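You operate a simulated robot arm through the tools that you are given. There is no shell and no other tool. Be economical: measure what you need, move in short steps, check, and stop when the job is done.

The job below is to be done with a simulated two-armed robot. You get a single attempt, and the scene is never put back.

Task
Hold the yellow tub on the top of the wooden coil table steady with one hand and put the sample jar marked "ALU" from the low shelf of the carton rack in it with the other.

It is judged by the outcome, as a careful person would: the job done as asked, and still so three seconds after it is handed in. It fails if anything else is knocked over, pushed out of place, dropped, spilled or broken.

Robot
Two 7-joint arms with two-finger parallel grippers on one trunk, on a base that drives. Base frame: it is fixed to the floor where the robot stands at the start and does not move with it; the origin is under the middle of the robot, x ahead of it, y to its left, z up. Readings come in mm, rad, newtons and seconds.
The left shoulder is at the start at [160, 174, 967], the right one opposite. With the tool pointing down near the work surface each hand reaches from about 100 to 680 mm from the robot's upright axis, wherever it stands, measured 20 degrees to its own side. Places, roughly: yellow tub [750, 3000, 1000]. Payload 3.6 kg a hand.
The TCP of each hand is the grasp point between the finger pads, 30 mm short of the fingertips. In the tool frame z runs along the fingers and y along their closing line. Largest opening 110 mm; finger width 20, thickness 10; the body of the gripper, 48 by 112 mm, starts 55 mm behind the TCP.
Orientation is told as [roll, pitch, yaw] about the base's x, y, z axes, in that order, counted from this pose: with the fingers straight down and closing along the base's y, the tool's x points along the base's -x, its y along +y and its z along -z.

Tools
- The arms move only by the tool send_rows. It takes "left_plan", "right_plan" or both (then of equal length, played together; a hand with none holds still); each is a list of rows, each a list of 7 numbers: the turn, a rotation vector about the base's x, y, z in rad, then the shift along the base's x, y, z in mm, then the opening, from 0 (shut) to 1 (fully open). In form: [[wx, wy, wz, dx, dy, dz, fingers], ...]. A call has 1 to 20 rows; each row is the pose to reach, as a shift and turn from the pose commanded when the call began. Rows are played at 5 a second. More than 50 mm and 0.15 rad between two rows, or a gripper value outside its range, and nothing of the call is played. Where a pose cannot be reached the arm comes as near as it can. A force on the tool above 40 N (or 10 N above the force at the start of the call, whichever is more), or a blocked arm, ends the call early, and 0.2 s more pass. The fingers move at their own pace (about 153 mm/s each) and stop on an object; they squeeze with about 40 N. The grip force told is the motor's: it shows also when the fingers shut on nothing. Time passes only in rows, and 0.2 s behind the last, so rows that repeat a pose let the fingers close. It gives the time, the measured TCP pose, the force on the tool (base axes), the opening and the grip force at its end, in the units of the frame above (readings bear some noise), with the torque about the TCP (base axes, N m) and any sound that the robot's microphone picked up.
- Cameras (640 x 400 px; columns grow to the right, rows downward): "scene" is now at [231.7, -38.9, 1099.9]; the picture's right is [-0.62, -0.79, 0.00], its down [-0.73, 0.57, -0.36] and it looks along [0.29, -0.22, -0.93] (base axes); focal length 253 px, centre (320, 200). "left" rides on the left gripper at [72, -17, -103] in its tool frame; the picture's right is [0.23, 0.97, 0.00], its down [-0.76, 0.18, -0.62] and it looks along [-0.61, 0.14, 0.78] (tool axes); focal length 222 px, centre (320, 200). "right" rides on the right gripper at [72, 17, -103] in its tool frame; the picture's right is [-0.23, 0.97, 0.00], its down [-0.76, -0.18, -0.62] and it looks along [-0.61, -0.14, 0.78] (tool axes); focal length 222 px, centre (320, 200). There is no depth. A picture from a camera that has moved, and an enlarged one, comes with that camera's place and axes in the base frame and with its lens. The place of the scene camera against the robot may be out by one fixed shift of up to 12 mm in any direction.
- camera(camera): a new picture of that camera. The clock stands still meanwhile.
- raise_lower(by): slides the trunk up (or, below 0, down) by that many mm; the arms and the scene camera ride with it, the base frame stays. It gives what a move gives, with no picture.
- steer(legs): drives the robot by 1 to 6 legs, each [ahead, left, turn to the left] in mm, mm and rad, along the robot's own axes; the way and the turn of a leg run together, so that a leg with both is an arc; at most 1500 mm and 3.142 rad a leg. The arms and the cameras ride along, it lands a little off, and it stops where it bumps. It gives what a move gives.
- head_to(pan, tilt): turns the head with the scene camera to pan (to the left, within 1.501 rad either way) and tilt (down, from -0.506 to 1.204), counted from straight ahead of the robot. It gives what a move gives.
- close_up(camera, box): a new picture of the part [left, top, right, bottom] of that camera's present view, enlarged. The clock stands still meanwhile.
- close_job(): hands the job in; it is judged then, once.

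Work in short steps. Places have to be worked out from the pictures, the camera data and where the tool is seen: move nearer, look again, correct. Check each grasp and each placing, and mend what went wrong. You have 120 turns and 88 pictures in all, those below and enlarged ones among them. Open the grippers and draw the arms clear of the work before you hand the job in, unless the task says otherwise; then end with one line.

The tools are called after "Request:" as name(argument=value, ...) on one line, values as JSON. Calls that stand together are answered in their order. send_rows: Moves the arms, as the interface text tells. Its arguments: {"type":"object","properties":{"left_plan":{"type":"array","items":{"type":"array","items":{"type":"number"}}},"right_plan":{"type":"array","items":{"type":"array","items":{"type":"number"}}}},"required":[]} The other tools are called the same way: raise_lower (by) slides the trunk up or down; steer (legs) drives the base; head_to (pan, tilt) turns the head that bears the scene camera; camera (camera) takes a picture; close_up (camera, box) takes an enlarged picture of a part of a camera's view; close_job () hands the job in.

At the start:

```text
clock: 0.0
left_tcp_pos: [262.9, 142.7, 542.2]
left_tcp_rot: [0.385, 0.051, -0.048]
left_contact_force: [-0.2, 0.2, -1.1]
left_wrist_torque: [-0.02, -0.04, 0.0]
left_finger_gap: 110.1
left_finger_force: 0.0
right_tcp_pos: [335.2, -289.8, 599.6]
right_tcp_rot: [-0.166, 0.003, 0.063]
right_contact_force: [-0.1, 0.6, -0.1]
right_wrist_torque: [-0.05, 0.0, 0.0]
right_finger_gap: 110.2
right_finger_force: 0.1
trunk travel left (down, up): [-89.0, 674.0]
robot x, y, heading: [-0.2, -0.3, 0.001]
head pan, tilt: [-0.663, 1.201]
```

scene: 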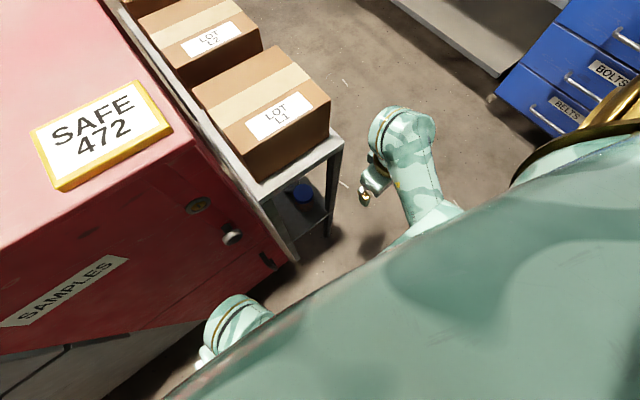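
right: 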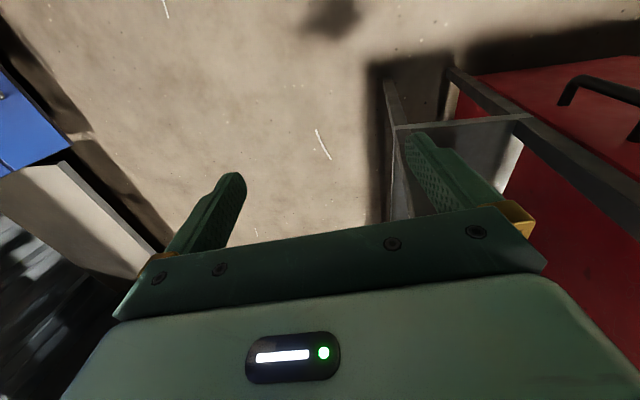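
left: 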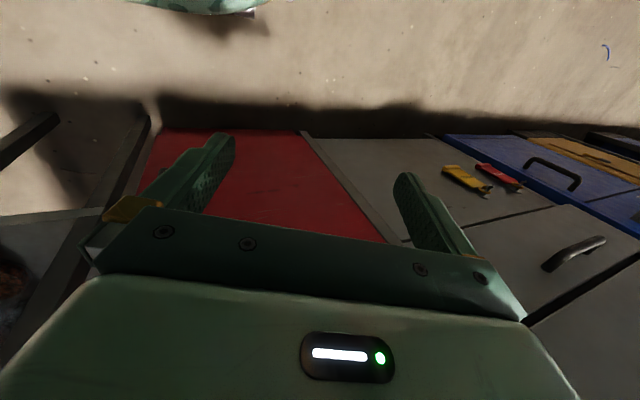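

The first picture shows a red safe ahead and a carton rack to the right with something blue on its low shelf. I look around with the head.

Request:
head_to(pan=-0.6, tilt=0.5)

Request:
camera(camera="scene")

Request:
head_to(pan=1.3, tilt=0.3)

Request:
camera(camera="scene")

```text
clock: 1.1
left_tcp_pos: [263.6, 144.5, 541.5]
left_tcp_rot: [0.385, 0.05, -0.05]
left_contact_force: [0.1, -0.1, -0.1]
left_wrist_torque: [0.03, -0.05, 0.01]
left_finger_gap: 110.0
left_finger_force: 0.1
right_tcp_pos: [337.6, -292.0, 599.7]
right_tcp_rot: [-0.17, 0.004, 0.065]
right_contact_force: [0.3, 0.0, -0.7]
right_wrist_torque: [0.03, -0.03, -0.03]
right_finger_gap: 110.2
right_finger_force: 0.0
trunk travel left (down, up): [-89.0, 674.0]
robot x, y, heading: [4.1, -1.6, -0.003]
head pan, tilt: [-0.6, 0.499]
```

```text
84 pictures are left
camera scene: at [262.7, -55.9, 1153.5], right [-0.56, -0.83, 0.0], down [-0.4, 0.27, -0.88], along [0.72, -0.5, -0.48], focal length 253 px, centre (320, 200)
```

scene: 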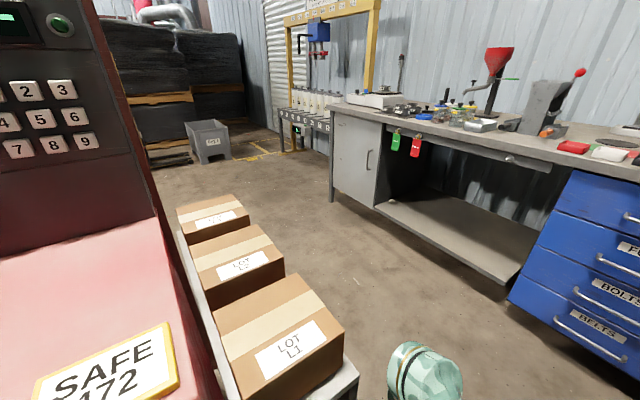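

```text
clock: 2.9
left_tcp_pos: [264.0, 144.2, 544.0]
left_tcp_rot: [0.387, 0.052, -0.049]
left_contact_force: [0.1, 0.6, -0.3]
left_wrist_torque: [0.03, -0.01, -0.01]
left_finger_gap: 110.1
left_finger_force: 0.1
right_tcp_pos: [336.9, -291.5, 599.5]
right_tcp_rot: [-0.17, 0.002, 0.064]
right_contact_force: [0.2, 0.0, -0.4]
right_wrist_torque: [0.03, 0.02, -0.01]
right_finger_gap: 109.9
right_finger_force: 0.2
trunk travel left (down, up): [-89.0, 674.0]
robot x, y, heading: [-1.2, -0.6, -0.001]
head pan, tilt: [1.3, 0.3]
```

```text
83 pictures are left
camera scene: at [212.6, 85.5, 1172.0], right [0.96, -0.27, 0.0], down [-0.08, -0.28, -0.96], along [0.26, 0.92, -0.3], focal length 253 px, centre (320, 200)
```

scene: 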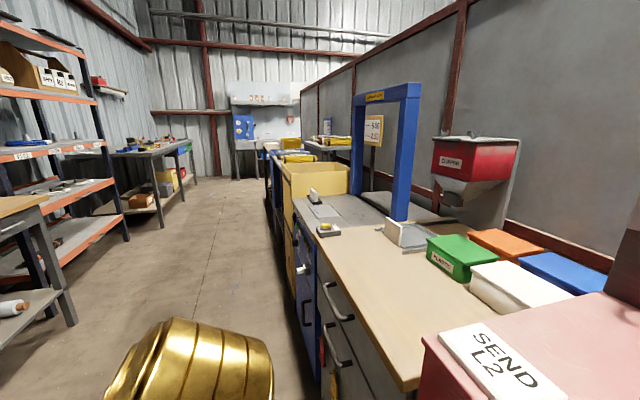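

The rack seems to span x≈410–1000, y≈-55…-230, top shelf near z≈710, open toward -y; the bench front is near y≈-1400. I check the right side before driving there.

Request:
head_to(pan=-1.3, tilt=0.7)

Request:
camera(camera="scene")

```text
clock: 5.3
left_tcp_pos: [264.1, 143.7, 542.2]
left_tcp_rot: [0.385, 0.05, -0.048]
left_contact_force: [0.2, 0.2, -0.7]
left_wrist_torque: [-0.01, -0.01, -0.01]
left_finger_gap: 109.9
left_finger_force: 0.1
right_tcp_pos: [336.0, -290.9, 599.9]
right_tcp_rot: [-0.169, 0.003, 0.064]
right_contact_force: [0.1, -0.7, -0.2]
right_wrist_torque: [-0.03, 0.03, 0.03]
right_finger_gap: 110.0
right_finger_force: 0.2
trunk travel left (down, up): [-89.0, 674.0]
robot x, y, heading: [1.7, 1.1, -0.005]
head pan, tilt: [-1.3, 0.7]
```

```text
82 pictures are left
camera scene: at [210.4, -86.3, 1135.9], right [-0.96, -0.27, 0.0], down [-0.17, 0.62, -0.76], along [0.2, -0.74, -0.64], focal length 253 px, centre (320, 200)
```

scene: 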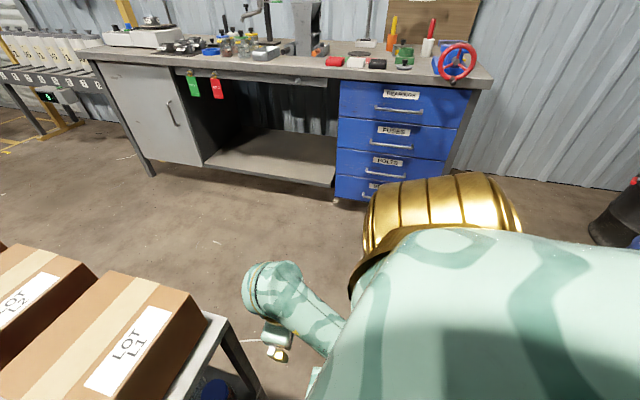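

The floor between rack and bench is clear. I drive right, ahead, then turn left to face the rack's open side.

Request:
steer(legs=[[0, -850, 0], [700, 0, 0], [0, 0, 1.571]])

Request:
head_to(pan=0.0, tilt=0.8)

Request:
camera(camera="scene")

Request:
camera(camera="right")

```text
clock: 17.1
left_tcp_pos: [550.0, -596.1, 542.3]
left_tcp_rot: [0.385, 0.052, 1.514]
left_contact_force: [-0.8, -0.5, -0.6]
left_wrist_torque: [-0.02, -0.02, 0.02]
left_finger_gap: 109.9
left_finger_force: 0.0
right_tcp_pos: [987.1, -526.1, 599.5]
right_tcp_rot: [-0.17, 0.003, 1.628]
right_contact_force: [0.0, -0.1, -0.7]
right_wrist_torque: [0.01, 0.01, -0.01]
right_finger_gap: 110.2
right_finger_force: 0.0
trunk travel left (down, up): [-89.0, 674.0]
robot x, y, heading: [692.8, -862.4, 1.563]
head pan, tilt: [-1.3, 0.7]
```

```text
clock: 18.5
left_tcp_pos: [549.9, -595.8, 542.6]
left_tcp_rot: [0.387, 0.051, 1.514]
left_contact_force: [0.8, -0.4, -0.9]
left_wrist_torque: [0.02, -0.02, 0.02]
left_finger_gap: 110.0
left_finger_force: 0.0
right_tcp_pos: [986.8, -526.1, 600.2]
right_tcp_rot: [-0.172, 0.004, 1.629]
right_contact_force: [0.4, -0.2, -0.6]
right_wrist_torque: [0.04, -0.03, 0.01]
right_finger_gap: 109.8
right_finger_force: 0.1
trunk travel left (down, up): [-89.0, 674.0]
robot x, y, heading: [694.2, -862.2, 1.564]
head pan, tilt: [0.0, 0.799]
```

```text
81 pictures are left
camera scene: at [689.4, -592.0, 1127.7], right [1.0, -0.01, 0.0], down [-0.01, -0.72, -0.7], along [0.01, 0.7, -0.72], focal length 253 px, centre (320, 200)
```

scene: 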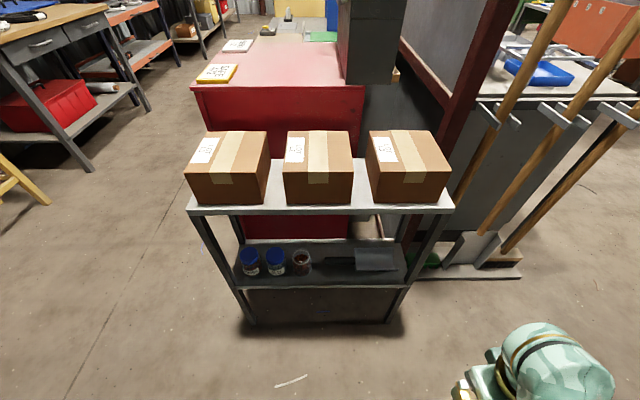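

```text
80 pictures are left
camera right: at [956.5, -600.4, 698.6], right [-0.97, 0.17, -0.17], down [0.03, 0.77, 0.64], along [0.24, 0.62, -0.75], focal length 222 px, centre (320, 200)
```

right: 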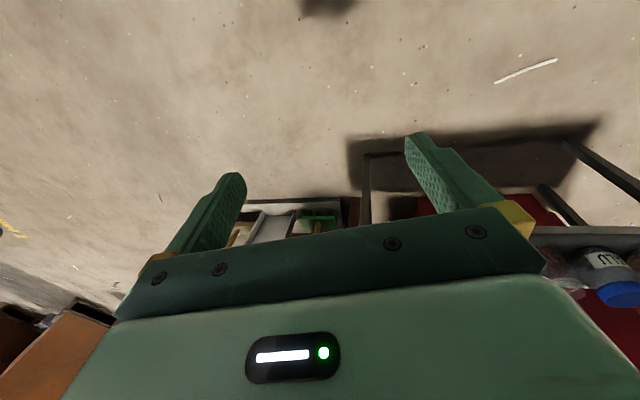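

Two blue-lidded jars and one brown one stand on the low shelf. I enlarge to read the labels.

Request:
close_up(camera="scene", box=[180, 190, 460, 340])

```text
2.29 times, centred on (320, 265) of scene
camera zoom: at [689.4, -592.0, 1127.7], right [1.0, -0.01, 0.0], down [-0.01, -0.72, -0.7], along [0.01, 0.7, -0.72], focal length 578 px, centre (320, 51)
```

zoom: 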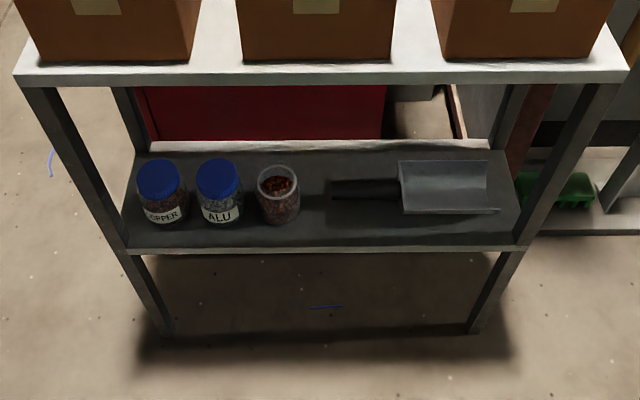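

The ALU jar is the middle one; I estimate it at about (552, -155), Ø≈60 mm, z≈345–437, with narrow gaps (15–22 mm) to its neighbours. I use the left hand: first remove its sideways tilt.

Request:
send_rows(left_plan=[[-0.01, -0.13, 0.02, 0, 20, 0, 1], [-0.015, -0.26, 0.04, 0, 40, 0, 1], [-0.02, -0.385, 0.057, 0, 60, 0, 1]])

```text
clock: 19.2
left_tcp_pos: [492.5, -562.4, 528.7]
left_tcp_rot: [0.247, 0.079, 1.452]
left_contact_force: [0.6, 0.3, -0.4]
left_wrist_torque: [0.02, 0.01, 0.02]
left_finger_gap: 109.7
left_finger_force: 0.0
right_tcp_pos: [987.0, -527.0, 599.4]
right_tcp_rot: [-0.17, 0.003, 1.628]
right_contact_force: [0.1, 0.5, -0.7]
right_wrist_torque: [-0.01, 0.02, -0.01]
right_finger_gap: 110.0
right_finger_force: 0.2
trunk travel left (down, up): [-89.0, 674.0]
robot x, y, heading: [691.3, -861.1, 1.566]
head pan, tilt: [0.0, 0.799]
stopped in row 3 (left hand): the arm was blocked; the commanded pose is now the measured one
```

The arm got blocked partway (possibly a joint limit). I move the hand forward first, without turning.

Request:
send_rows(left_plan=[[0, 0, 0, 0, 40, 10, 1], [0, 0, 0, 10, 80, 20, 1], [0, 0, 0, 20, 120, 20, 1], [0, 0, 0, 30, 160, 20, 1]])

Request:
camera(camera="scene")

```text
clock: 19.8
left_tcp_pos: [426.1, -510.7, 538.4]
left_tcp_rot: [0.451, 0.117, 1.385]
left_contact_force: [-0.1, -0.6, -0.4]
left_wrist_torque: [-0.02, 0.01, -0.05]
left_finger_gap: 110.0
left_finger_force: 0.0
right_tcp_pos: [986.0, -525.0, 600.6]
right_tcp_rot: [-0.172, 0.003, 1.628]
right_contact_force: [0.0, -0.2, 0.2]
right_wrist_torque: [-0.03, 0.0, -0.03]
right_finger_gap: 109.8
right_finger_force: 0.2
trunk travel left (down, up): [-89.0, 674.0]
robot x, y, heading: [692.9, -862.6, 1.561]
head pan, tilt: [0.0, 0.799]
stopped in row 2 (left hand): the arm was blocked; the commanded pose is now the measured one
```

```text
78 pictures are left
camera scene: at [689.4, -592.3, 1127.7], right [1.0, -0.01, 0.0], down [-0.01, -0.72, -0.7], along [0.01, 0.7, -0.72], focal length 253 px, centre (320, 200)
```

scene: 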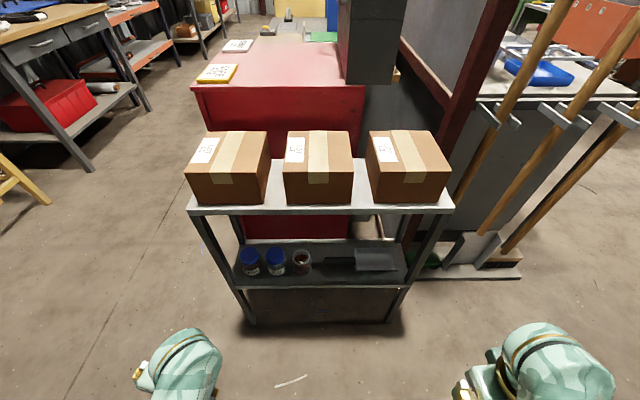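

The hand drifts left instead of following, so the arm configuration is awkward. I try lifting it straight up to free it.

Request:
send_rows(left_plan=[[0, 0, 0, 0, 0, 40, 1], [0, 0, 0, 0, 0, 80, 1], [0, 0, 0, 0, 0, 120, 1]])

Request:
head_to(pan=0.6, tilt=1.15)

Request:
camera(camera="scene")

```text
clock: 20.3
left_tcp_pos: [362.1, -506.5, 609.6]
left_tcp_rot: [0.665, 0.171, 1.329]
left_contact_force: [-0.1, 0.2, 0.7]
left_wrist_torque: [0.01, -0.01, -0.02]
left_finger_gap: 110.2
left_finger_force: 0.0
right_tcp_pos: [987.8, -525.8, 601.2]
right_tcp_rot: [-0.172, 0.004, 1.629]
right_contact_force: [0.4, 0.2, 0.9]
right_wrist_torque: [0.04, 0.02, 0.01]
right_finger_gap: 109.8
right_finger_force: 0.1
trunk travel left (down, up): [-89.0, 674.0]
robot x, y, heading: [691.2, -860.8, 1.562]
head pan, tilt: [0.0, 0.799]
stopped in row 2 (left hand): the arm was blocked; the commanded pose is now the measured one
```

```text
clock: 21.3
left_tcp_pos: [362.1, -506.9, 608.7]
left_tcp_rot: [0.664, 0.171, 1.329]
left_contact_force: [-0.1, 0.0, 0.7]
left_wrist_torque: [0.03, 0.0, 0.0]
left_finger_gap: 109.9
left_finger_force: 0.0
right_tcp_pos: [987.6, -525.3, 598.8]
right_tcp_rot: [-0.173, 0.003, 1.628]
right_contact_force: [0.3, 0.5, -0.4]
right_wrist_torque: [0.04, 0.01, -0.02]
right_finger_gap: 109.7
right_finger_force: 0.2
trunk travel left (down, up): [-89.0, 674.0]
robot x, y, heading: [688.4, -859.9, 1.562]
head pan, tilt: [0.6, 1.15]
```

```text
77 pictures are left
camera scene: at [655.4, -623.2, 1102.8], right [0.83, 0.56, 0.0], down [0.51, -0.76, -0.41], along [-0.23, 0.34, -0.91], focal length 253 px, centre (320, 200)
```

scene: 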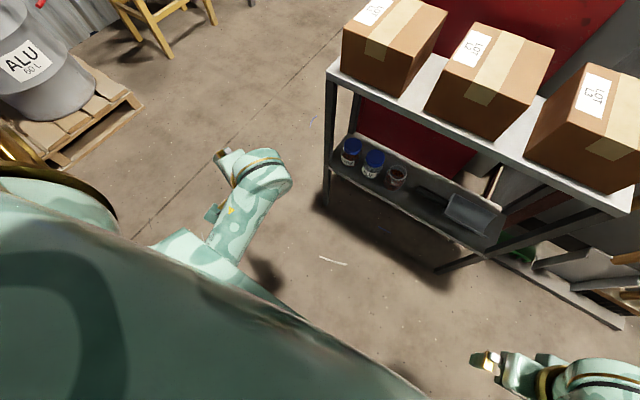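

Each call swings the arm outward around a forward axis. I test one small step inwards to learn how it responds.

Request:
send_rows(left_plan=[[0, 0, 0, 20, 0, 0, 1]])

Request:
send_rows(left_plan=[[0, -0.14, 0, 30, 0, 0, 1]])

```text
clock: 21.7
left_tcp_pos: [362.4, -500.4, 617.3]
left_tcp_rot: [0.736, 0.175, 1.318]
left_contact_force: [-0.1, 0.2, 0.3]
left_wrist_torque: [0.02, -0.02, -0.02]
left_finger_gap: 110.1
left_finger_force: 0.0
right_tcp_pos: [987.0, -526.3, 600.7]
right_tcp_rot: [-0.173, 0.002, 1.629]
right_contact_force: [-0.4, -0.1, -0.2]
right_wrist_torque: [0.03, 0.0, 0.0]
right_finger_gap: 109.7
right_finger_force: 0.1
trunk travel left (down, up): [-89.0, 674.0]
robot x, y, heading: [692.4, -858.4, 1.562]
head pan, tilt: [0.6, 1.15]
```

```text
clock: 22.1
left_tcp_pos: [353.2, -498.3, 625.8]
left_tcp_rot: [0.748, 0.19, 1.261]
left_contact_force: [0.4, 0.2, -0.8]
left_wrist_torque: [-0.03, -0.03, 0.02]
left_finger_gap: 110.2
left_finger_force: 0.1
right_tcp_pos: [988.7, -526.5, 600.7]
right_tcp_rot: [-0.172, 0.003, 1.63]
right_contact_force: [0.2, 0.0, -0.7]
right_wrist_torque: [0.01, 0.0, -0.01]
right_finger_gap: 109.9
right_finger_force: 0.1
trunk travel left (down, up): [-89.0, 674.0]
robot x, y, heading: [688.1, -859.3, 1.562]
head pan, tilt: [0.6, 1.15]
stopped in row 1 (left hand): the arm was blocked; the commanded pose is now the measured one
```

Unresponsive. I check whether the right arm behaves normally with a small step.

Request:
send_rows(right_plan=[[0, 0, 0, -30, 0, 0, 1], [0, 0, 0, -60, 0, 0, 1]])

Request:
send_rows(left_plan=[[0, 0, 0, 0, 0, 0, 1], [0, 0, 0, 0, 0, 0, 1], [0, 0, 0, 0, 0, 0, 1], [0, 0, 0, 0, 0, 0, 1]])

```text
clock: 22.8
left_tcp_pos: [352.1, -498.4, 626.1]
left_tcp_rot: [0.747, 0.19, 1.261]
left_contact_force: [-0.4, 0.5, -1.2]
left_wrist_torque: [0.01, 0.01, 0.0]
left_finger_gap: 109.9
left_finger_force: 0.1
right_tcp_pos: [980.5, -517.1, 607.1]
right_tcp_rot: [-0.345, -0.004, 1.688]
right_contact_force: [-0.9, 0.2, 1.0]
right_wrist_torque: [-0.01, -0.03, -0.01]
right_finger_gap: 109.9
right_finger_force: 0.1
trunk travel left (down, up): [-89.0, 674.0]
robot x, y, heading: [691.7, -859.8, 1.559]
head pan, tilt: [0.6, 1.15]
stopped in row 2 (right hand): the arm was blocked; the commanded pose is now the measured one
```

```text
clock: 23.8
left_tcp_pos: [352.6, -498.2, 626.5]
left_tcp_rot: [0.747, 0.19, 1.26]
left_contact_force: [0.5, 0.0, -0.1]
left_wrist_torque: [-0.02, 0.0, 0.03]
left_finger_gap: 110.2
left_finger_force: 0.2
right_tcp_pos: [981.1, -515.6, 607.4]
right_tcp_rot: [-0.342, -0.005, 1.688]
right_contact_force: [0.4, -0.2, -0.2]
right_wrist_torque: [0.03, -0.01, 0.01]
right_finger_gap: 109.9
right_finger_force: 0.0
trunk travel left (down, up): [-89.0, 674.0]
robot x, y, heading: [691.3, -858.9, 1.565]
head pan, tilt: [0.6, 1.15]
```

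Both arms are reluctant to go inward. I try different directions on the right arm to learn what it can do.

Request:
send_rows(right_plan=[[0, 0, 0, 0, 30, 0, 1]])

Request:
send_rows(right_plan=[[0, 0, 0, 0, 0, 30, 1]])

Request:
send_rows(right_plan=[[0, 0, 0, 30, 0, 0, 1]])

```text
clock: 24.2
left_tcp_pos: [352.4, -498.6, 625.3]
left_tcp_rot: [0.748, 0.19, 1.259]
left_contact_force: [-0.7, 0.4, -0.1]
left_wrist_torque: [0.02, 0.04, 0.06]
left_finger_gap: 109.9
left_finger_force: 0.1
right_tcp_pos: [993.2, -487.2, 607.0]
right_tcp_rot: [-0.382, 0.006, 1.701]
right_contact_force: [-0.3, 0.1, 0.0]
right_wrist_torque: [0.0, -0.01, -0.01]
right_finger_gap: 110.2
right_finger_force: 0.0
trunk travel left (down, up): [-89.0, 674.0]
robot x, y, heading: [695.1, -860.2, 1.561]
head pan, tilt: [0.6, 1.15]
```

```text
clock: 24.7
left_tcp_pos: [352.5, -497.8, 625.6]
left_tcp_rot: [0.748, 0.19, 1.26]
left_contact_force: [0.0, -0.3, 0.6]
left_wrist_torque: [0.0, -0.01, 0.01]
left_finger_gap: 110.0
left_finger_force: 0.1
right_tcp_pos: [1034.6, -485.0, 648.9]
right_tcp_rot: [-0.531, 0.025, 1.725]
right_contact_force: [0.2, 0.6, 0.9]
right_wrist_torque: [0.0, 0.01, -0.01]
right_finger_gap: 110.0
right_finger_force: 0.1
trunk travel left (down, up): [-89.0, 674.0]
robot x, y, heading: [694.5, -857.4, 1.563]
head pan, tilt: [0.6, 1.15]
stopped in row 1 (right hand): the arm was blocked; the commanded pose is now the measured one
```

```text
clock: 25.1
left_tcp_pos: [352.5, -498.3, 624.4]
left_tcp_rot: [0.749, 0.19, 1.259]
left_contact_force: [-0.4, 0.3, -0.7]
left_wrist_torque: [-0.03, 0.04, 0.01]
left_finger_gap: 110.1
left_finger_force: 0.1
right_tcp_pos: [1062.9, -485.5, 648.9]
right_tcp_rot: [-0.525, 0.026, 1.726]
right_contact_force: [1.0, -0.2, 0.2]
right_wrist_torque: [0.02, -0.01, 0.0]
right_finger_gap: 110.0
right_finger_force: 0.0
trunk travel left (down, up): [-89.0, 674.0]
robot x, y, heading: [691.9, -863.4, 1.564]
head pan, tilt: [0.6, 1.15]
```

Outward motion is tracked well. I now try modest left-hand steps forward from its present outward pose.

Request:
send_rows(left_plan=[[0, 0, 0, 0, 30, 0, 1]])

Request:
send_rows(left_plan=[[0, 0, 0, 0, 40, 0, 1], [0, 0, 0, 0, 80, 0, 1]])

Request:
send_rows(left_plan=[[0, -0.1, 0, 0, 0, 0, 1]])

```text
clock: 25.5
left_tcp_pos: [340.6, -469.1, 628.7]
left_tcp_rot: [0.788, 0.21, 1.253]
left_contact_force: [0.0, -0.2, 0.1]
left_wrist_torque: [-0.03, -0.01, -0.02]
left_finger_gap: 109.8
left_finger_force: 0.0
right_tcp_pos: [1062.6, -484.4, 648.7]
right_tcp_rot: [-0.527, 0.027, 1.725]
right_contact_force: [0.0, 1.0, 0.3]
right_wrist_torque: [0.02, 0.02, 0.0]
right_finger_gap: 110.1
right_finger_force: 0.1
trunk travel left (down, up): [-89.0, 674.0]
robot x, y, heading: [691.8, -864.3, 1.562]
head pan, tilt: [0.6, 1.15]
```

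```text
clock: 26.3
left_tcp_pos: [320.8, -387.3, 637.1]
left_tcp_rot: [0.841, 0.216, 1.279]
left_contact_force: [0.5, 0.0, -0.1]
left_wrist_torque: [-0.02, 0.0, -0.02]
left_finger_gap: 110.2
left_finger_force: 0.0
right_tcp_pos: [1062.8, -484.3, 648.1]
right_tcp_rot: [-0.527, 0.026, 1.723]
right_contact_force: [-1.0, -1.6, 0.4]
right_wrist_torque: [0.0, -0.03, -0.02]
right_finger_gap: 110.1
right_finger_force: 0.0
trunk travel left (down, up): [-89.0, 674.0]
robot x, y, heading: [693.0, -860.0, 1.56]
head pan, tilt: [0.6, 1.15]
stopped in row 2 (left hand): the arm was blocked; the commanded pose is now the measured one
```

```text
clock: 26.7
left_tcp_pos: [305.7, -387.9, 643.1]
left_tcp_rot: [0.785, 0.204, 1.265]
left_contact_force: [-0.6, 0.1, 0.0]
left_wrist_torque: [-0.01, 0.03, 0.0]
left_finger_gap: 110.0
left_finger_force: 0.0
right_tcp_pos: [1062.4, -484.2, 648.7]
right_tcp_rot: [-0.527, 0.026, 1.725]
right_contact_force: [0.7, -0.3, -0.6]
right_wrist_torque: [-0.04, 0.01, -0.02]
right_finger_gap: 110.1
right_finger_force: 0.1
trunk travel left (down, up): [-89.0, 674.0]
robot x, y, heading: [692.2, -858.4, 1.567]
head pan, tilt: [0.6, 1.15]
```

Tracking is improving. I try a multi-row slow inward move to see whether the arm converges.

Request:
send_rows(left_plan=[[0, -0.03, 0, 5, 0, 0, 1], [0, -0.06, 0, 10, 0, 0, 1], [0, -0.09, 0, 15, 0, 0, 1], [0, -0.12, 0, 20, 0, 0, 1], [0, -0.15, 0, 25, 0, 0, 1], [0, -0.18, 0, 30, 0, 0, 1], [0, -0.21, 0, 35, 0, 0, 1], [0, -0.24, 0, 40, 0, 0, 1]])

```text
clock: 27.7
left_tcp_pos: [293.4, -388.7, 655.6]
left_tcp_rot: [0.761, 0.191, 1.272]
left_contact_force: [-0.3, -0.8, -0.4]
left_wrist_torque: [0.02, -0.03, 0.01]
left_finger_gap: 109.7
left_finger_force: 0.0
right_tcp_pos: [1063.5, -485.6, 649.6]
right_tcp_rot: [-0.528, 0.027, 1.725]
right_contact_force: [-0.2, 0.1, -0.6]
right_wrist_torque: [-0.02, -0.01, -0.01]
right_finger_gap: 110.0
right_finger_force: 0.1
trunk travel left (down, up): [-89.0, 674.0]
robot x, y, heading: [691.6, -861.9, 1.562]
head pan, tilt: [0.6, 1.15]
stopped in row 5 (left hand): the arm was blocked; the commanded pose is now the measured one
```

I look at the left arm itself to understand what limits it.

Request:
head_to(pan=0.9, tilt=1.0)

Request:
camera(camera="scene")

Request:
camera(camera="left")

```text
clock: 28.5
left_tcp_pos: [293.7, -389.0, 655.7]
left_tcp_rot: [0.76, 0.191, 1.271]
left_contact_force: [-0.3, -0.3, 0.3]
left_wrist_torque: [0.01, 0.0, 0.02]
left_finger_gap: 110.1
left_finger_force: 0.1
right_tcp_pos: [1063.6, -485.5, 649.2]
right_tcp_rot: [-0.526, 0.026, 1.724]
right_contact_force: [-0.2, -1.1, -0.1]
right_wrist_torque: [-0.03, -0.02, -0.03]
right_finger_gap: 110.1
right_finger_force: 0.1
trunk travel left (down, up): [-89.0, 674.0]
robot x, y, heading: [689.3, -860.2, 1.565]
head pan, tilt: [0.901, 1.0]
```

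```text
76 pictures are left
camera scene: at [634.6, -628.8, 1112.5], right [0.63, 0.78, 0.0], down [0.65, -0.53, -0.54], along [-0.42, 0.34, -0.84], focal length 253 px, centre (320, 200)
```

scene: 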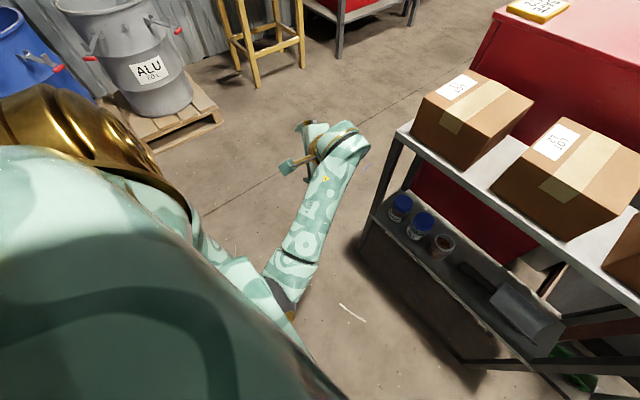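

```text
75 pictures are left
camera left: at [356.1, -469.0, 731.2], right [-0.7, 0.12, 0.7], down [0.54, 0.73, 0.42], along [-0.46, 0.67, -0.58], focal length 222 px, centre (320, 200)
```

left: 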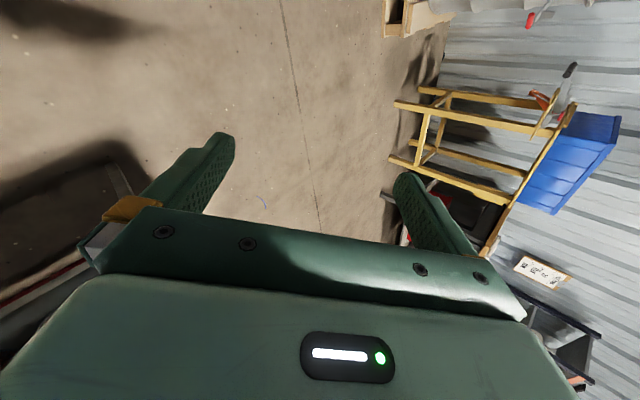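

The elbow is tucked in front of the torso with the forearm pointing out. I raise the hand to unfold the arm, away from the rack.

Request:
send_rows(left_plan=[[0, 0, 0, 0, 0, 25, 1], [0, 0, 0, 0, 0, 50, 1], [0, 0, 0, 0, 0, 75, 1], [0, 0, 0, 0, 0, 100, 1], [0, 0, 0, 0, 0, 125, 1], [0, 0, 0, 0, 0, 150, 1], [0, 0, 0, 0, 0, 175, 1], [0, 0, 0, 0, 0, 200, 1]])

```text
clock: 30.3
left_tcp_pos: [294.9, -389.0, 856.3]
left_tcp_rot: [0.754, 0.191, 1.271]
left_contact_force: [0.9, 0.8, -0.3]
left_wrist_torque: [0.03, 0.0, 0.01]
left_finger_gap: 110.0
left_finger_force: 0.0
right_tcp_pos: [1063.2, -485.2, 649.0]
right_tcp_rot: [-0.528, 0.027, 1.724]
right_contact_force: [0.3, 1.2, 0.4]
right_wrist_torque: [0.02, 0.02, 0.0]
right_finger_gap: 110.1
right_finger_force: 0.0
trunk travel left (down, up): [-89.0, 674.0]
robot x, y, heading: [691.2, -856.5, 1.562]
head pan, tilt: [0.901, 1.0]
```

Upward tracking is perfect. Now I level the tool there by undoing its roll.

Request:
send_rows(left_plan=[[-0.036, -0.118, 0.024, 0, 0, 0, 1], [-0.073, -0.236, 0.048, 0, 0, 0, 1], [-0.109, -0.354, 0.072, 0, 0, 0, 1], [-0.146, -0.472, 0.096, 0, 0, 0, 1], [-0.182, -0.589, 0.119, 0, 0, 0, 1], [-0.219, -0.707, 0.143, 0, 0, 0, 1]])

```text
clock: 31.7
left_tcp_pos: [296.1, -389.0, 854.7]
left_tcp_rot: [0.0, 0.189, 1.268]
left_contact_force: [-0.3, 0.3, -0.1]
left_wrist_torque: [0.03, 0.03, 0.02]
left_finger_gap: 110.1
left_finger_force: 0.0
right_tcp_pos: [1063.3, -486.0, 649.0]
right_tcp_rot: [-0.528, 0.026, 1.724]
right_contact_force: [0.9, 0.4, 0.0]
right_wrist_torque: [-0.02, 0.03, 0.03]
right_finger_gap: 109.8
right_finger_force: 0.1
trunk travel left (down, up): [-89.0, 674.0]
robot x, y, heading: [692.5, -861.8, 1.564]
head pan, tilt: [0.901, 1.0]
```

Level now. Next, tilt the fingers forward (toward the rack) by about 0.75 rad.

Request:
send_rows(left_plan=[[0.126, -0.039, 0, 15, 0, 0, 1], [0.252, -0.078, 0, 30, 0, 0, 1], [0.378, -0.117, 0, 45, 0, 0, 1], [0.504, -0.157, 0, 60, 0, 0, 1], [0.63, -0.196, 0, 75, 0, 0, 1], [0.754, -0.235, 0, 90, 0, 0, 1]])

Request:
send_rows(left_plan=[[0, 0, 0.1, 15, 0, -20, 1], [0, 0, 0.2, 30, 0, -50, 1], [0, 0, 0.3, 45, 0, -80, 1], [0, 0, 0.3, 60, 0, -110, 1]])

Request:
raise_lower(by=-85)

```text
clock: 33.1
left_tcp_pos: [299.3, -353.8, 849.4]
left_tcp_rot: [-0.001, -0.382, 1.271]
left_contact_force: [-1.1, 0.3, -0.3]
left_wrist_torque: [0.02, -0.03, -0.01]
left_finger_gap: 110.1
left_finger_force: 0.2
left hand out of reach, approached as far as the arm can: row 1, 2, 3, 4, 5, 6
right_tcp_pos: [1063.8, -485.2, 649.0]
right_tcp_rot: [-0.529, 0.026, 1.723]
right_contact_force: [0.1, 0.9, -0.3]
right_wrist_torque: [-0.01, 0.0, 0.0]
right_finger_gap: 109.9
right_finger_force: 0.1
trunk travel left (down, up): [-89.0, 674.0]
robot x, y, heading: [691.7, -862.7, 1.561]
head pan, tilt: [0.901, 1.0]
```

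```text
clock: 34.1
left_tcp_pos: [360.1, -338.6, 720.2]
left_tcp_rot: [0.002, -0.383, 1.571]
left_contact_force: [0.7, -0.1, 0.2]
left_wrist_torque: [0.03, 0.06, -0.01]
left_finger_gap: 109.9
left_finger_force: 0.1
left hand out of reach, approached as far as the arm can: row 1, 2, 3, 4
right_tcp_pos: [1063.2, -486.0, 648.9]
right_tcp_rot: [-0.527, 0.028, 1.725]
right_contact_force: [0.9, 0.5, 1.0]
right_wrist_torque: [0.01, 0.0, 0.01]
right_finger_gap: 109.8
right_finger_force: 0.0
trunk travel left (down, up): [-89.0, 674.0]
robot x, y, heading: [694.2, -859.5, 1.559]
head pan, tilt: [0.901, 1.0]
```

```text
clock: 35.3
left_tcp_pos: [358.3, -333.0, 591.1]
left_tcp_rot: [0.007, -0.261, 1.571]
left_contact_force: [0.1, -0.2, 0.7]
left_wrist_torque: [-0.04, -0.02, 0.0]
left_finger_gap: 110.1
left_finger_force: 0.0
right_tcp_pos: [1064.9, -485.5, 551.5]
right_tcp_rot: [-0.52, 0.091, 1.726]
right_contact_force: [-0.4, 0.5, 0.6]
right_wrist_torque: [0.02, 0.02, 0.02]
right_finger_gap: 110.1
right_finger_force: 0.1
trunk travel left (down, up): [-4.0, 759.0]
robot x, y, heading: [694.3, -859.9, 1.562]
head pan, tilt: [0.901, 1.0]
```

The forward tilt was limited because the hand was near the edge of reach. I draw the hand back and inward at this height to check it tracks now.

Request:
send_rows(left_plan=[[0, 0, 0, 20, -20, 0, 1], [0, 0, 0, 45, -40, 0, 1], [0, 0, 0, 70, -60, 0, 1], [0, 0, 0, 95, -80, 0, 1], [0, 0, 0, 120, -100, 0, 1], [0, 0, 0, 145, -120, 0, 1]])

```text
clock: 36.2
left_tcp_pos: [424.2, -334.9, 641.0]
left_tcp_rot: [0.03, -0.482, 1.576]
left_contact_force: [-0.3, -0.1, -0.5]
left_wrist_torque: [0.02, -0.02, -0.01]
left_finger_gap: 110.1
left_finger_force: 0.0
left hand out of reach, approached as far as the arm can: row 1, 2, 3, 4
right_tcp_pos: [1064.3, -484.9, 551.5]
right_tcp_rot: [-0.52, 0.091, 1.724]
right_contact_force: [0.8, -0.7, 0.1]
right_wrist_torque: [0.02, 0.0, -0.03]
right_finger_gap: 110.1
right_finger_force: 0.1
trunk travel left (down, up): [-4.0, 759.0]
robot x, y, heading: [695.1, -862.1, 1.557]
head pan, tilt: [0.901, 1.0]
stopped in row 4 (left hand): the arm was blocked; the commanded pose is now the measured one
```

The command is now synced with the measured pose (pitch -0.48). I try drawing back again in small steps.

Request:
send_rows(left_plan=[[0, 0, 0, 0, -20, 10, 1], [0, 0, 0, 0, -40, 20, 1], [0, 0, 0, 10, -60, 30, 1], [0, 0, 0, 30, -80, 30, 1], [0, 0, 0, 50, -100, 30, 1]])

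```text
clock: 37.6
left_tcp_pos: [481.5, -330.0, 650.2]
left_tcp_rot: [0.052, -0.546, 1.577]
left_contact_force: [-0.6, 0.3, 0.4]
left_wrist_torque: [0.01, 0.0, 0.03]
left_finger_gap: 110.2
left_finger_force: 0.0
left hand out of reach, approached as far as the arm can: row 1, 2, 3, 4, 5
right_tcp_pos: [1064.9, -485.5, 551.9]
right_tcp_rot: [-0.522, 0.091, 1.725]
right_contact_force: [-0.3, -0.5, -0.4]
right_wrist_torque: [0.01, 0.0, 0.03]
right_finger_gap: 109.9
right_finger_force: 0.1
trunk travel left (down, up): [-4.0, 759.0]
robot x, y, heading: [690.2, -863.6, 1.564]
head pan, tilt: [0.901, 1.0]
stopped in row 5 (left hand): the arm was blocked; the commanded pose is now the measured one
```

The wrist is simply too close to the shoulder (arm over-folded); lower and farther should be fine. I lower the hand in front of the rack.

Request:
send_rows(left_plan=[[0, 0, 0, 12, 0, -25, 1], [0, 0, 0, 24, 0, -50, 1], [0, 0, 0, 36, 0, -75, 1], [0, 0, 0, 48, 0, -100, 1], [0, 0, 0, 60, 0, -125, 1], [0, 0, 0, 72, 0, -150, 1]])

Request:
camera(camera="left")

```text
clock: 38.6
left_tcp_pos: [515.2, -279.2, 614.6]
left_tcp_rot: [0.097, -0.715, 1.552]
left_contact_force: [-0.6, -0.6, -0.4]
left_wrist_torque: [0.0, -0.01, 0.01]
left_finger_gap: 110.0
left_finger_force: 0.1
right_tcp_pos: [1064.7, -485.1, 551.3]
right_tcp_rot: [-0.523, 0.092, 1.725]
right_contact_force: [-0.2, 0.3, -0.1]
right_wrist_torque: [0.01, 0.01, 0.01]
right_finger_gap: 110.3
right_finger_force: 0.0
trunk travel left (down, up): [-4.0, 759.0]
robot x, y, heading: [693.1, -863.8, 1.561]
head pan, tilt: [0.901, 1.0]
stopped in row 4 (left hand): the arm was blocked; the commanded pose is now the measured one
```

```text
74 pictures are left
camera left: at [539.0, -399.5, 642.8], right [-0.97, -0.22, -0.08], down [-0.11, 0.16, 0.98], along [-0.2, 0.96, -0.18], focal length 222 px, centre (320, 200)
```

left: 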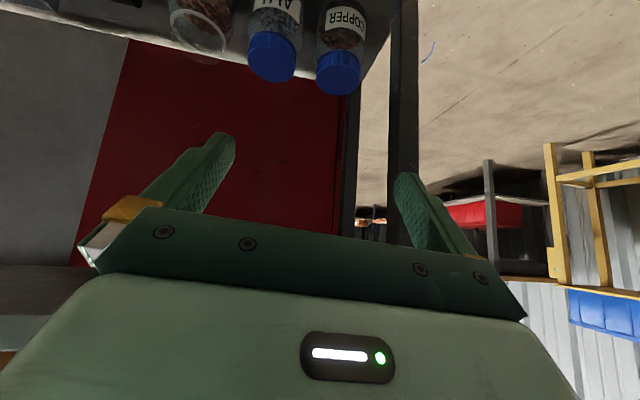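

Moving down makes the hand drift forward, so the arm wants more reach distance. I back the robot off by 150 mm and try lowering again.

Request:
steer(legs=[[-170, 0, 0]])

Request:
send_rows(left_plan=[[0, 0, 0, 0, 25, -20, 1], [0, 0, 0, 0, 50, -40, 1], [0, 0, 0, 0, 75, -65, 1], [0, 0, 0, 0, 100, -90, 1]])

```text
clock: 40.1
left_tcp_pos: [514.4, -450.6, 613.4]
left_tcp_rot: [0.098, -0.713, 1.551]
left_contact_force: [-1.1, -0.8, -0.6]
left_wrist_torque: [0.01, 0.02, -0.04]
left_finger_gap: 110.1
left_finger_force: 0.1
right_tcp_pos: [1063.8, -657.4, 551.4]
right_tcp_rot: [-0.522, 0.09, 1.724]
right_contact_force: [0.1, 0.3, 0.3]
right_wrist_torque: [0.0, 0.01, 0.02]
right_finger_gap: 109.9
right_finger_force: 0.1
trunk travel left (down, up): [-4.0, 759.0]
robot x, y, heading: [694.7, -1034.6, 1.562]
head pan, tilt: [0.901, 1.0]
```

```text
clock: 41.1
left_tcp_pos: [512.5, -352.0, 522.1]
left_tcp_rot: [0.1, -0.713, 1.553]
left_contact_force: [-0.1, 1.4, 0.7]
left_wrist_torque: [0.03, 0.03, 0.02]
left_finger_gap: 110.1
left_finger_force: 0.1
right_tcp_pos: [1062.8, -657.1, 552.2]
right_tcp_rot: [-0.521, 0.09, 1.723]
right_contact_force: [0.4, -0.3, 0.3]
right_wrist_torque: [-0.01, -0.04, 0.0]
right_finger_gap: 110.1
right_finger_force: 0.1
trunk travel left (down, up): [-4.0, 759.0]
robot x, y, heading: [694.2, -1029.8, 1.557]
head pan, tilt: [0.901, 1.0]
```

The arm now tracks exactly. I square the roll, centre on x≈552, lower a little and look.

Request:
send_rows(left_plan=[[0, -0.038, -0.032, 20, 0, -15, 1], [-0.001, -0.076, -0.065, 40, 0, -30, 1]])

Request:
camera(camera="left")

Request:
head_to(pan=0.2, tilt=0.7)

Request:
camera(camera="scene")

```text
clock: 41.7
left_tcp_pos: [554.7, -351.3, 492.5]
left_tcp_rot: [-0.004, -0.711, 1.554]
left_contact_force: [0.1, 0.0, 0.3]
left_wrist_torque: [-0.03, -0.02, 0.02]
left_finger_gap: 110.2
left_finger_force: 0.0
right_tcp_pos: [1064.9, -656.9, 551.7]
right_tcp_rot: [-0.523, 0.092, 1.725]
right_contact_force: [-0.1, -0.8, 0.5]
right_wrist_torque: [-0.02, 0.02, 0.02]
right_finger_gap: 110.3
right_finger_force: 0.2
trunk travel left (down, up): [-4.0, 759.0]
robot x, y, heading: [691.3, -1031.0, 1.561]
head pan, tilt: [0.901, 1.0]
```

```text
73 pictures are left
camera left: at [568.4, -472.9, 523.2], right [-0.98, -0.15, -0.15], down [-0.18, 0.17, 0.97], along [-0.12, 0.97, -0.2], focal length 222 px, centre (320, 200)
```

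left: 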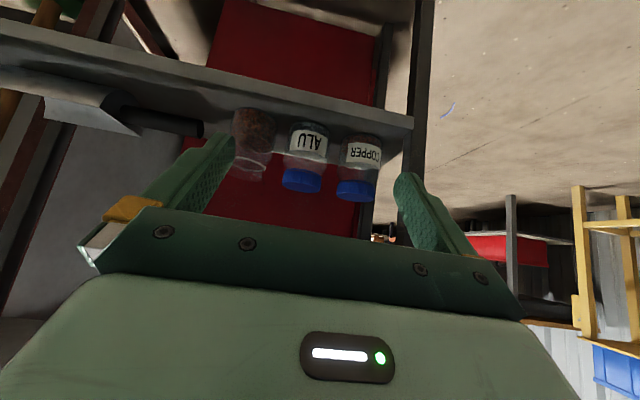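

```text
clock: 42.8
left_tcp_pos: [553.3, -351.3, 494.0]
left_tcp_rot: [-0.002, -0.714, 1.554]
left_contact_force: [0.3, 0.3, 0.0]
left_wrist_torque: [0.01, -0.01, 0.0]
left_finger_gap: 109.8
left_finger_force: 0.0
right_tcp_pos: [1064.3, -657.5, 551.4]
right_tcp_rot: [-0.521, 0.09, 1.723]
right_contact_force: [-0.8, 0.7, -0.7]
right_wrist_torque: [-0.02, 0.0, 0.0]
right_finger_gap: 110.0
right_finger_force: 0.0
trunk travel left (down, up): [-4.0, 759.0]
robot x, y, heading: [694.2, -1031.0, 1.563]
head pan, tilt: [0.201, 0.7]
```

```text
72 pictures are left
camera scene: at [671.8, -706.2, 1043.7], right [0.98, 0.19, 0.0], down [0.12, -0.63, -0.76], along [-0.15, 0.75, -0.64], focal length 253 px, centre (320, 200)
```

scene: 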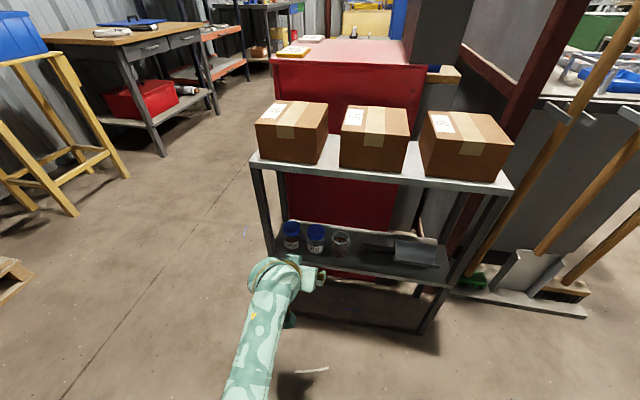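

The left camera sees all three jars (upside down). I enlarge to measure them.

Request:
close_up(camera="left", box=[220, 95, 396, 205])

Request:
close_up(camera="scene", box=[265, 205, 377, 275])

```text
3.64 times, centred on (308, 150) of left
camera zoom: at [568.1, -473.1, 523.3], right [-0.98, -0.15, -0.15], down [-0.18, 0.17, 0.97], along [-0.12, 0.97, -0.2], focal length 808 px, centre (364, 382)
```

zoom: 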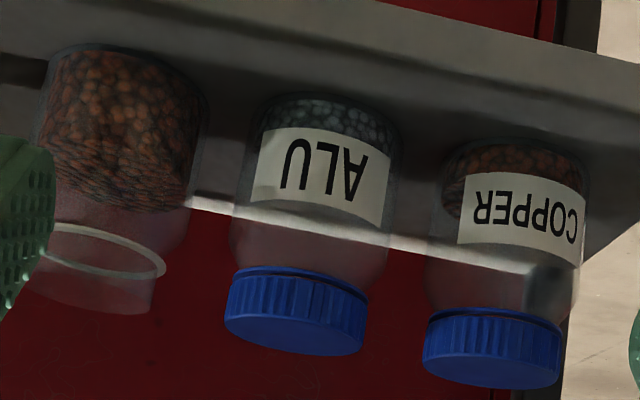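

```text
5.71 times, centred on (321, 240) of scene
camera zoom: at [671.8, -706.2, 1043.7], right [0.98, 0.19, 0.0], down [0.12, -0.63, -0.76], along [-0.15, 0.75, -0.64], focal length 1445 px, centre (314, -29)
```

zoom: 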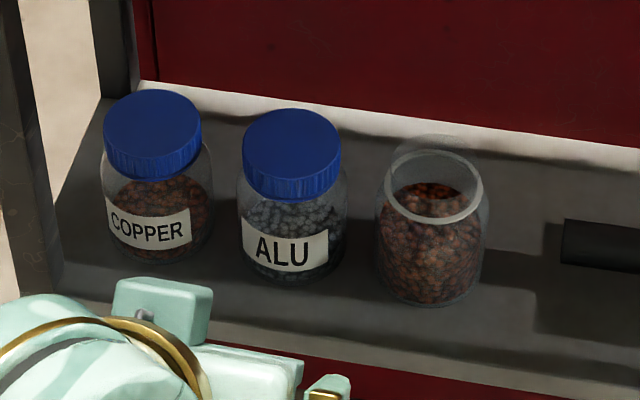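

Gaps look like ~22 mm to COPPER and ~16 mm to the open glass jar, jar centre x≈560, lid Ø≈57. I'll grip by the lid (z≈428), where the neighbours are narrower: set opening ≈70 mm and lower, then drive closer.

Request:
send_rows(left_plan=[[0, 0, 0, 2, 0, -30, 0.8], [0, 0, 0, 4, 0, -62, 0.63]])

Request:
steer(legs=[[90, 0, 0]])

Request:
camera(camera="left")

```text
clock: 43.4
left_tcp_pos: [557.8, -353.1, 432.4]
left_tcp_rot: [-0.002, -0.709, 1.552]
left_contact_force: [0.2, -0.4, -0.2]
left_wrist_torque: [-0.01, -0.01, -0.02]
left_finger_gap: 69.5
left_finger_force: 0.0
right_tcp_pos: [1063.8, -655.9, 551.5]
right_tcp_rot: [-0.521, 0.091, 1.725]
right_contact_force: [-0.3, 0.1, 0.4]
right_wrist_torque: [0.0, -0.03, 0.0]
right_finger_gap: 109.8
right_finger_force: 0.0
trunk travel left (down, up): [-4.0, 759.0]
robot x, y, heading: [691.9, -1029.1, 1.563]
head pan, tilt: [0.201, 0.7]
```

```text
clock: 44.5
left_tcp_pos: [559.1, -260.5, 432.2]
left_tcp_rot: [-0.001, -0.711, 1.551]
left_contact_force: [-0.6, 0.3, 0.3]
left_wrist_torque: [0.01, 0.0, -0.03]
left_finger_gap: 69.1
left_finger_force: 0.1
right_tcp_pos: [1064.3, -567.1, 551.9]
right_tcp_rot: [-0.523, 0.091, 1.724]
right_contact_force: [-0.3, 0.3, -0.8]
right_wrist_torque: [-0.01, -0.01, -0.03]
right_finger_gap: 110.0
right_finger_force: 0.0
trunk travel left (down, up): [-4.0, 759.0]
robot x, y, heading: [694.1, -939.2, 1.56]
head pan, tilt: [0.201, 0.7]
```

```text
69 pictures are left
camera left: at [573.4, -382.2, 461.6], right [-0.98, -0.15, -0.15], down [-0.18, 0.17, 0.97], along [-0.12, 0.97, -0.2], focal length 222 px, centre (320, 200)
```

left: 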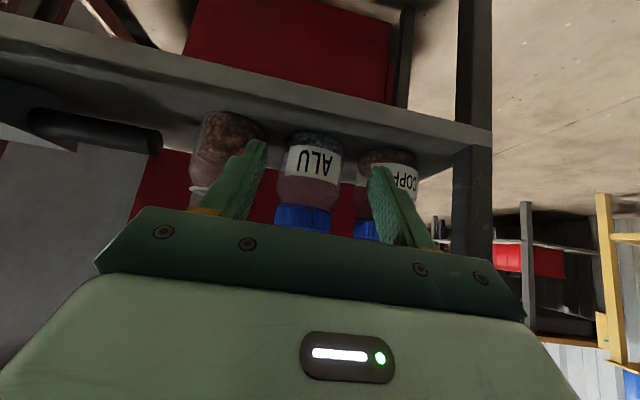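

Jar ALU centre reads x≈560, lid z≈425–450. I advance the hand to y≈-205, so the fingertips just reach the jar's front, and check alignment.

Request:
send_rows(left_plan=[[0, 0, 0, 0, 20, 0, 0.63], [0, 0, 0, 0, 40, 1, 0.63], [0, 0, 0, 0, 55, 2, 0.63]])

Request:
camera(camera="left")

Request:
close_up(camera="scene", box=[250, 200, 410, 300])

```text
clock: 45.3
left_tcp_pos: [559.7, -204.4, 433.2]
left_tcp_rot: [-0.001, -0.71, 1.554]
left_contact_force: [0.4, 0.1, -0.6]
left_wrist_torque: [-0.03, 0.04, 0.0]
left_finger_gap: 69.6
left_finger_force: 0.0
right_tcp_pos: [1065.5, -565.5, 551.0]
right_tcp_rot: [-0.523, 0.088, 1.724]
right_contact_force: [0.9, -0.6, -0.7]
right_wrist_torque: [0.01, 0.03, -0.03]
right_finger_gap: 109.9
right_finger_force: 0.0
trunk travel left (down, up): [-4.0, 759.0]
robot x, y, heading: [694.3, -943.7, 1.561]
head pan, tilt: [0.201, 0.7]
```

```text
68 pictures are left
camera left: at [573.2, -327.2, 463.5], right [-0.98, -0.15, -0.15], down [-0.18, 0.17, 0.97], along [-0.12, 0.97, -0.2], focal length 222 px, centre (320, 200)
```

left: 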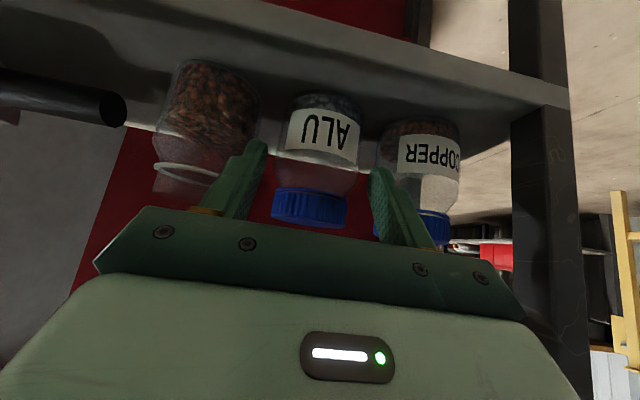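

```text
4.00 times, centred on (330, 250) of scene
camera zoom: at [672.8, -615.1, 1043.7], right [0.98, 0.19, 0.0], down [0.12, -0.63, -0.76], along [-0.15, 0.75, -0.64], focal length 1012 px, centre (280, 0)
```

zoom: 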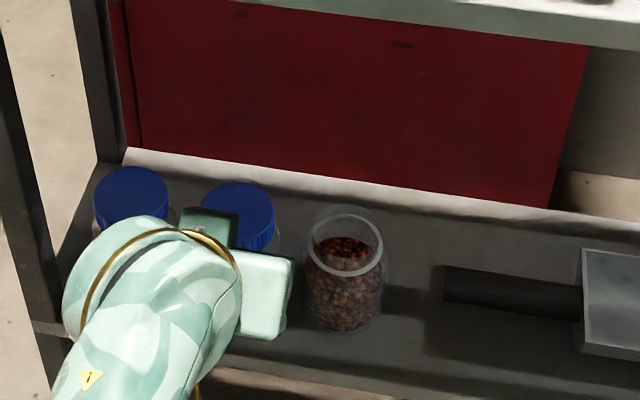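

Fingers are centred on the ALU jar with clear gaps either side. I advance another 25 mm and check.

Request:
send_rows(left_plan=[[0, 0, 0, 0, 12, 0, 0.63], [0, 0, 0, 0, 25, 0, 0.63]])

Request:
camera(camera="left")

```text
clock: 45.9
left_tcp_pos: [558.7, -178.8, 434.0]
left_tcp_rot: [-0.001, -0.712, 1.552]
left_contact_force: [0.6, 0.3, -1.1]
left_wrist_torque: [0.02, -0.01, 0.0]
left_finger_gap: 69.4
left_finger_force: 0.1
right_tcp_pos: [1064.2, -566.0, 550.8]
right_tcp_rot: [-0.523, 0.089, 1.724]
right_contact_force: [-0.7, -0.8, -0.6]
right_wrist_torque: [-0.01, 0.0, 0.01]
right_finger_gap: 110.1
right_finger_force: 0.1
trunk travel left (down, up): [-4.0, 759.0]
robot x, y, heading: [687.3, -941.0, 1.566]
head pan, tilt: [0.201, 0.7]
```

```text
66 pictures are left
camera left: at [573.7, -301.2, 463.9], right [-0.98, -0.15, -0.15], down [-0.18, 0.17, 0.97], along [-0.12, 0.97, -0.2], focal length 222 px, centre (320, 200)
```

left: 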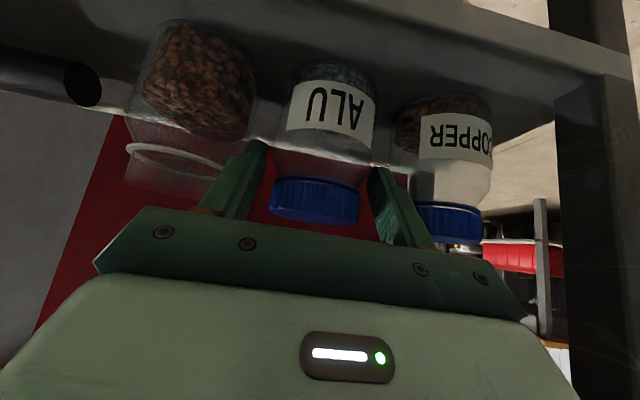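

The lid will be centred after another 20 mm. I advance to y≈-159 and check before closing.

Request:
send_rows(left_plan=[[0, 0, 0, 0, 10, 0, 0.63], [0, 0, 0, 0, 20, 0, 0.63]])

Request:
camera(camera="left")

```text
clock: 46.5
left_tcp_pos: [558.9, -160.5, 432.4]
left_tcp_rot: [-0.002, -0.712, 1.555]
left_contact_force: [-0.3, 0.6, -0.5]
left_wrist_torque: [0.01, -0.01, 0.03]
left_finger_gap: 69.3
left_finger_force: 0.0
right_tcp_pos: [1064.7, -566.2, 551.1]
right_tcp_rot: [-0.521, 0.09, 1.727]
right_contact_force: [0.3, 1.1, 0.6]
right_wrist_torque: [-0.01, 0.0, -0.02]
right_finger_gap: 110.2
right_finger_force: 0.1
trunk travel left (down, up): [-4.0, 759.0]
robot x, y, heading: [692.7, -940.0, 1.563]
head pan, tilt: [0.201, 0.7]
```

```text
65 pictures are left
camera left: at [574.0, -282.2, 463.6], right [-0.98, -0.15, -0.15], down [-0.18, 0.17, 0.97], along [-0.12, 0.97, -0.2], focal length 222 px, centre (320, 200)
```

left: 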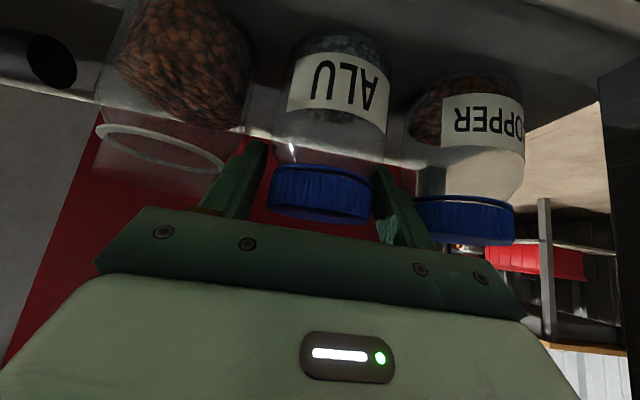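

The lid is exactly at the grasp point. I close the left fingers.

Request:
send_rows(left_plan=[[0, 0, 0, 0, 0, 0, 0.4], [0, 0, 0, 0, 0, 0, 0.4], [0, 0, 0, 0, 0, 0, 0.4]])

```text
clock: 47.3
left_tcp_pos: [560.0, -161.0, 434.6]
left_tcp_rot: [-0.001, -0.715, 1.553]
left_contact_force: [-1.2, 0.1, -1.4]
left_wrist_torque: [0.0, 0.05, 0.04]
left_finger_gap: 60.0
left_finger_force: 39.6
right_tcp_pos: [1064.2, -566.6, 551.3]
right_tcp_rot: [-0.521, 0.09, 1.726]
right_contact_force: [0.0, -0.2, 0.1]
right_wrist_torque: [-0.01, 0.03, 0.01]
right_finger_gap: 110.1
right_finger_force: 0.2
trunk travel left (down, up): [-4.0, 759.0]
robot x, y, heading: [689.5, -943.7, 1.567]
head pan, tilt: [0.201, 0.7]
```

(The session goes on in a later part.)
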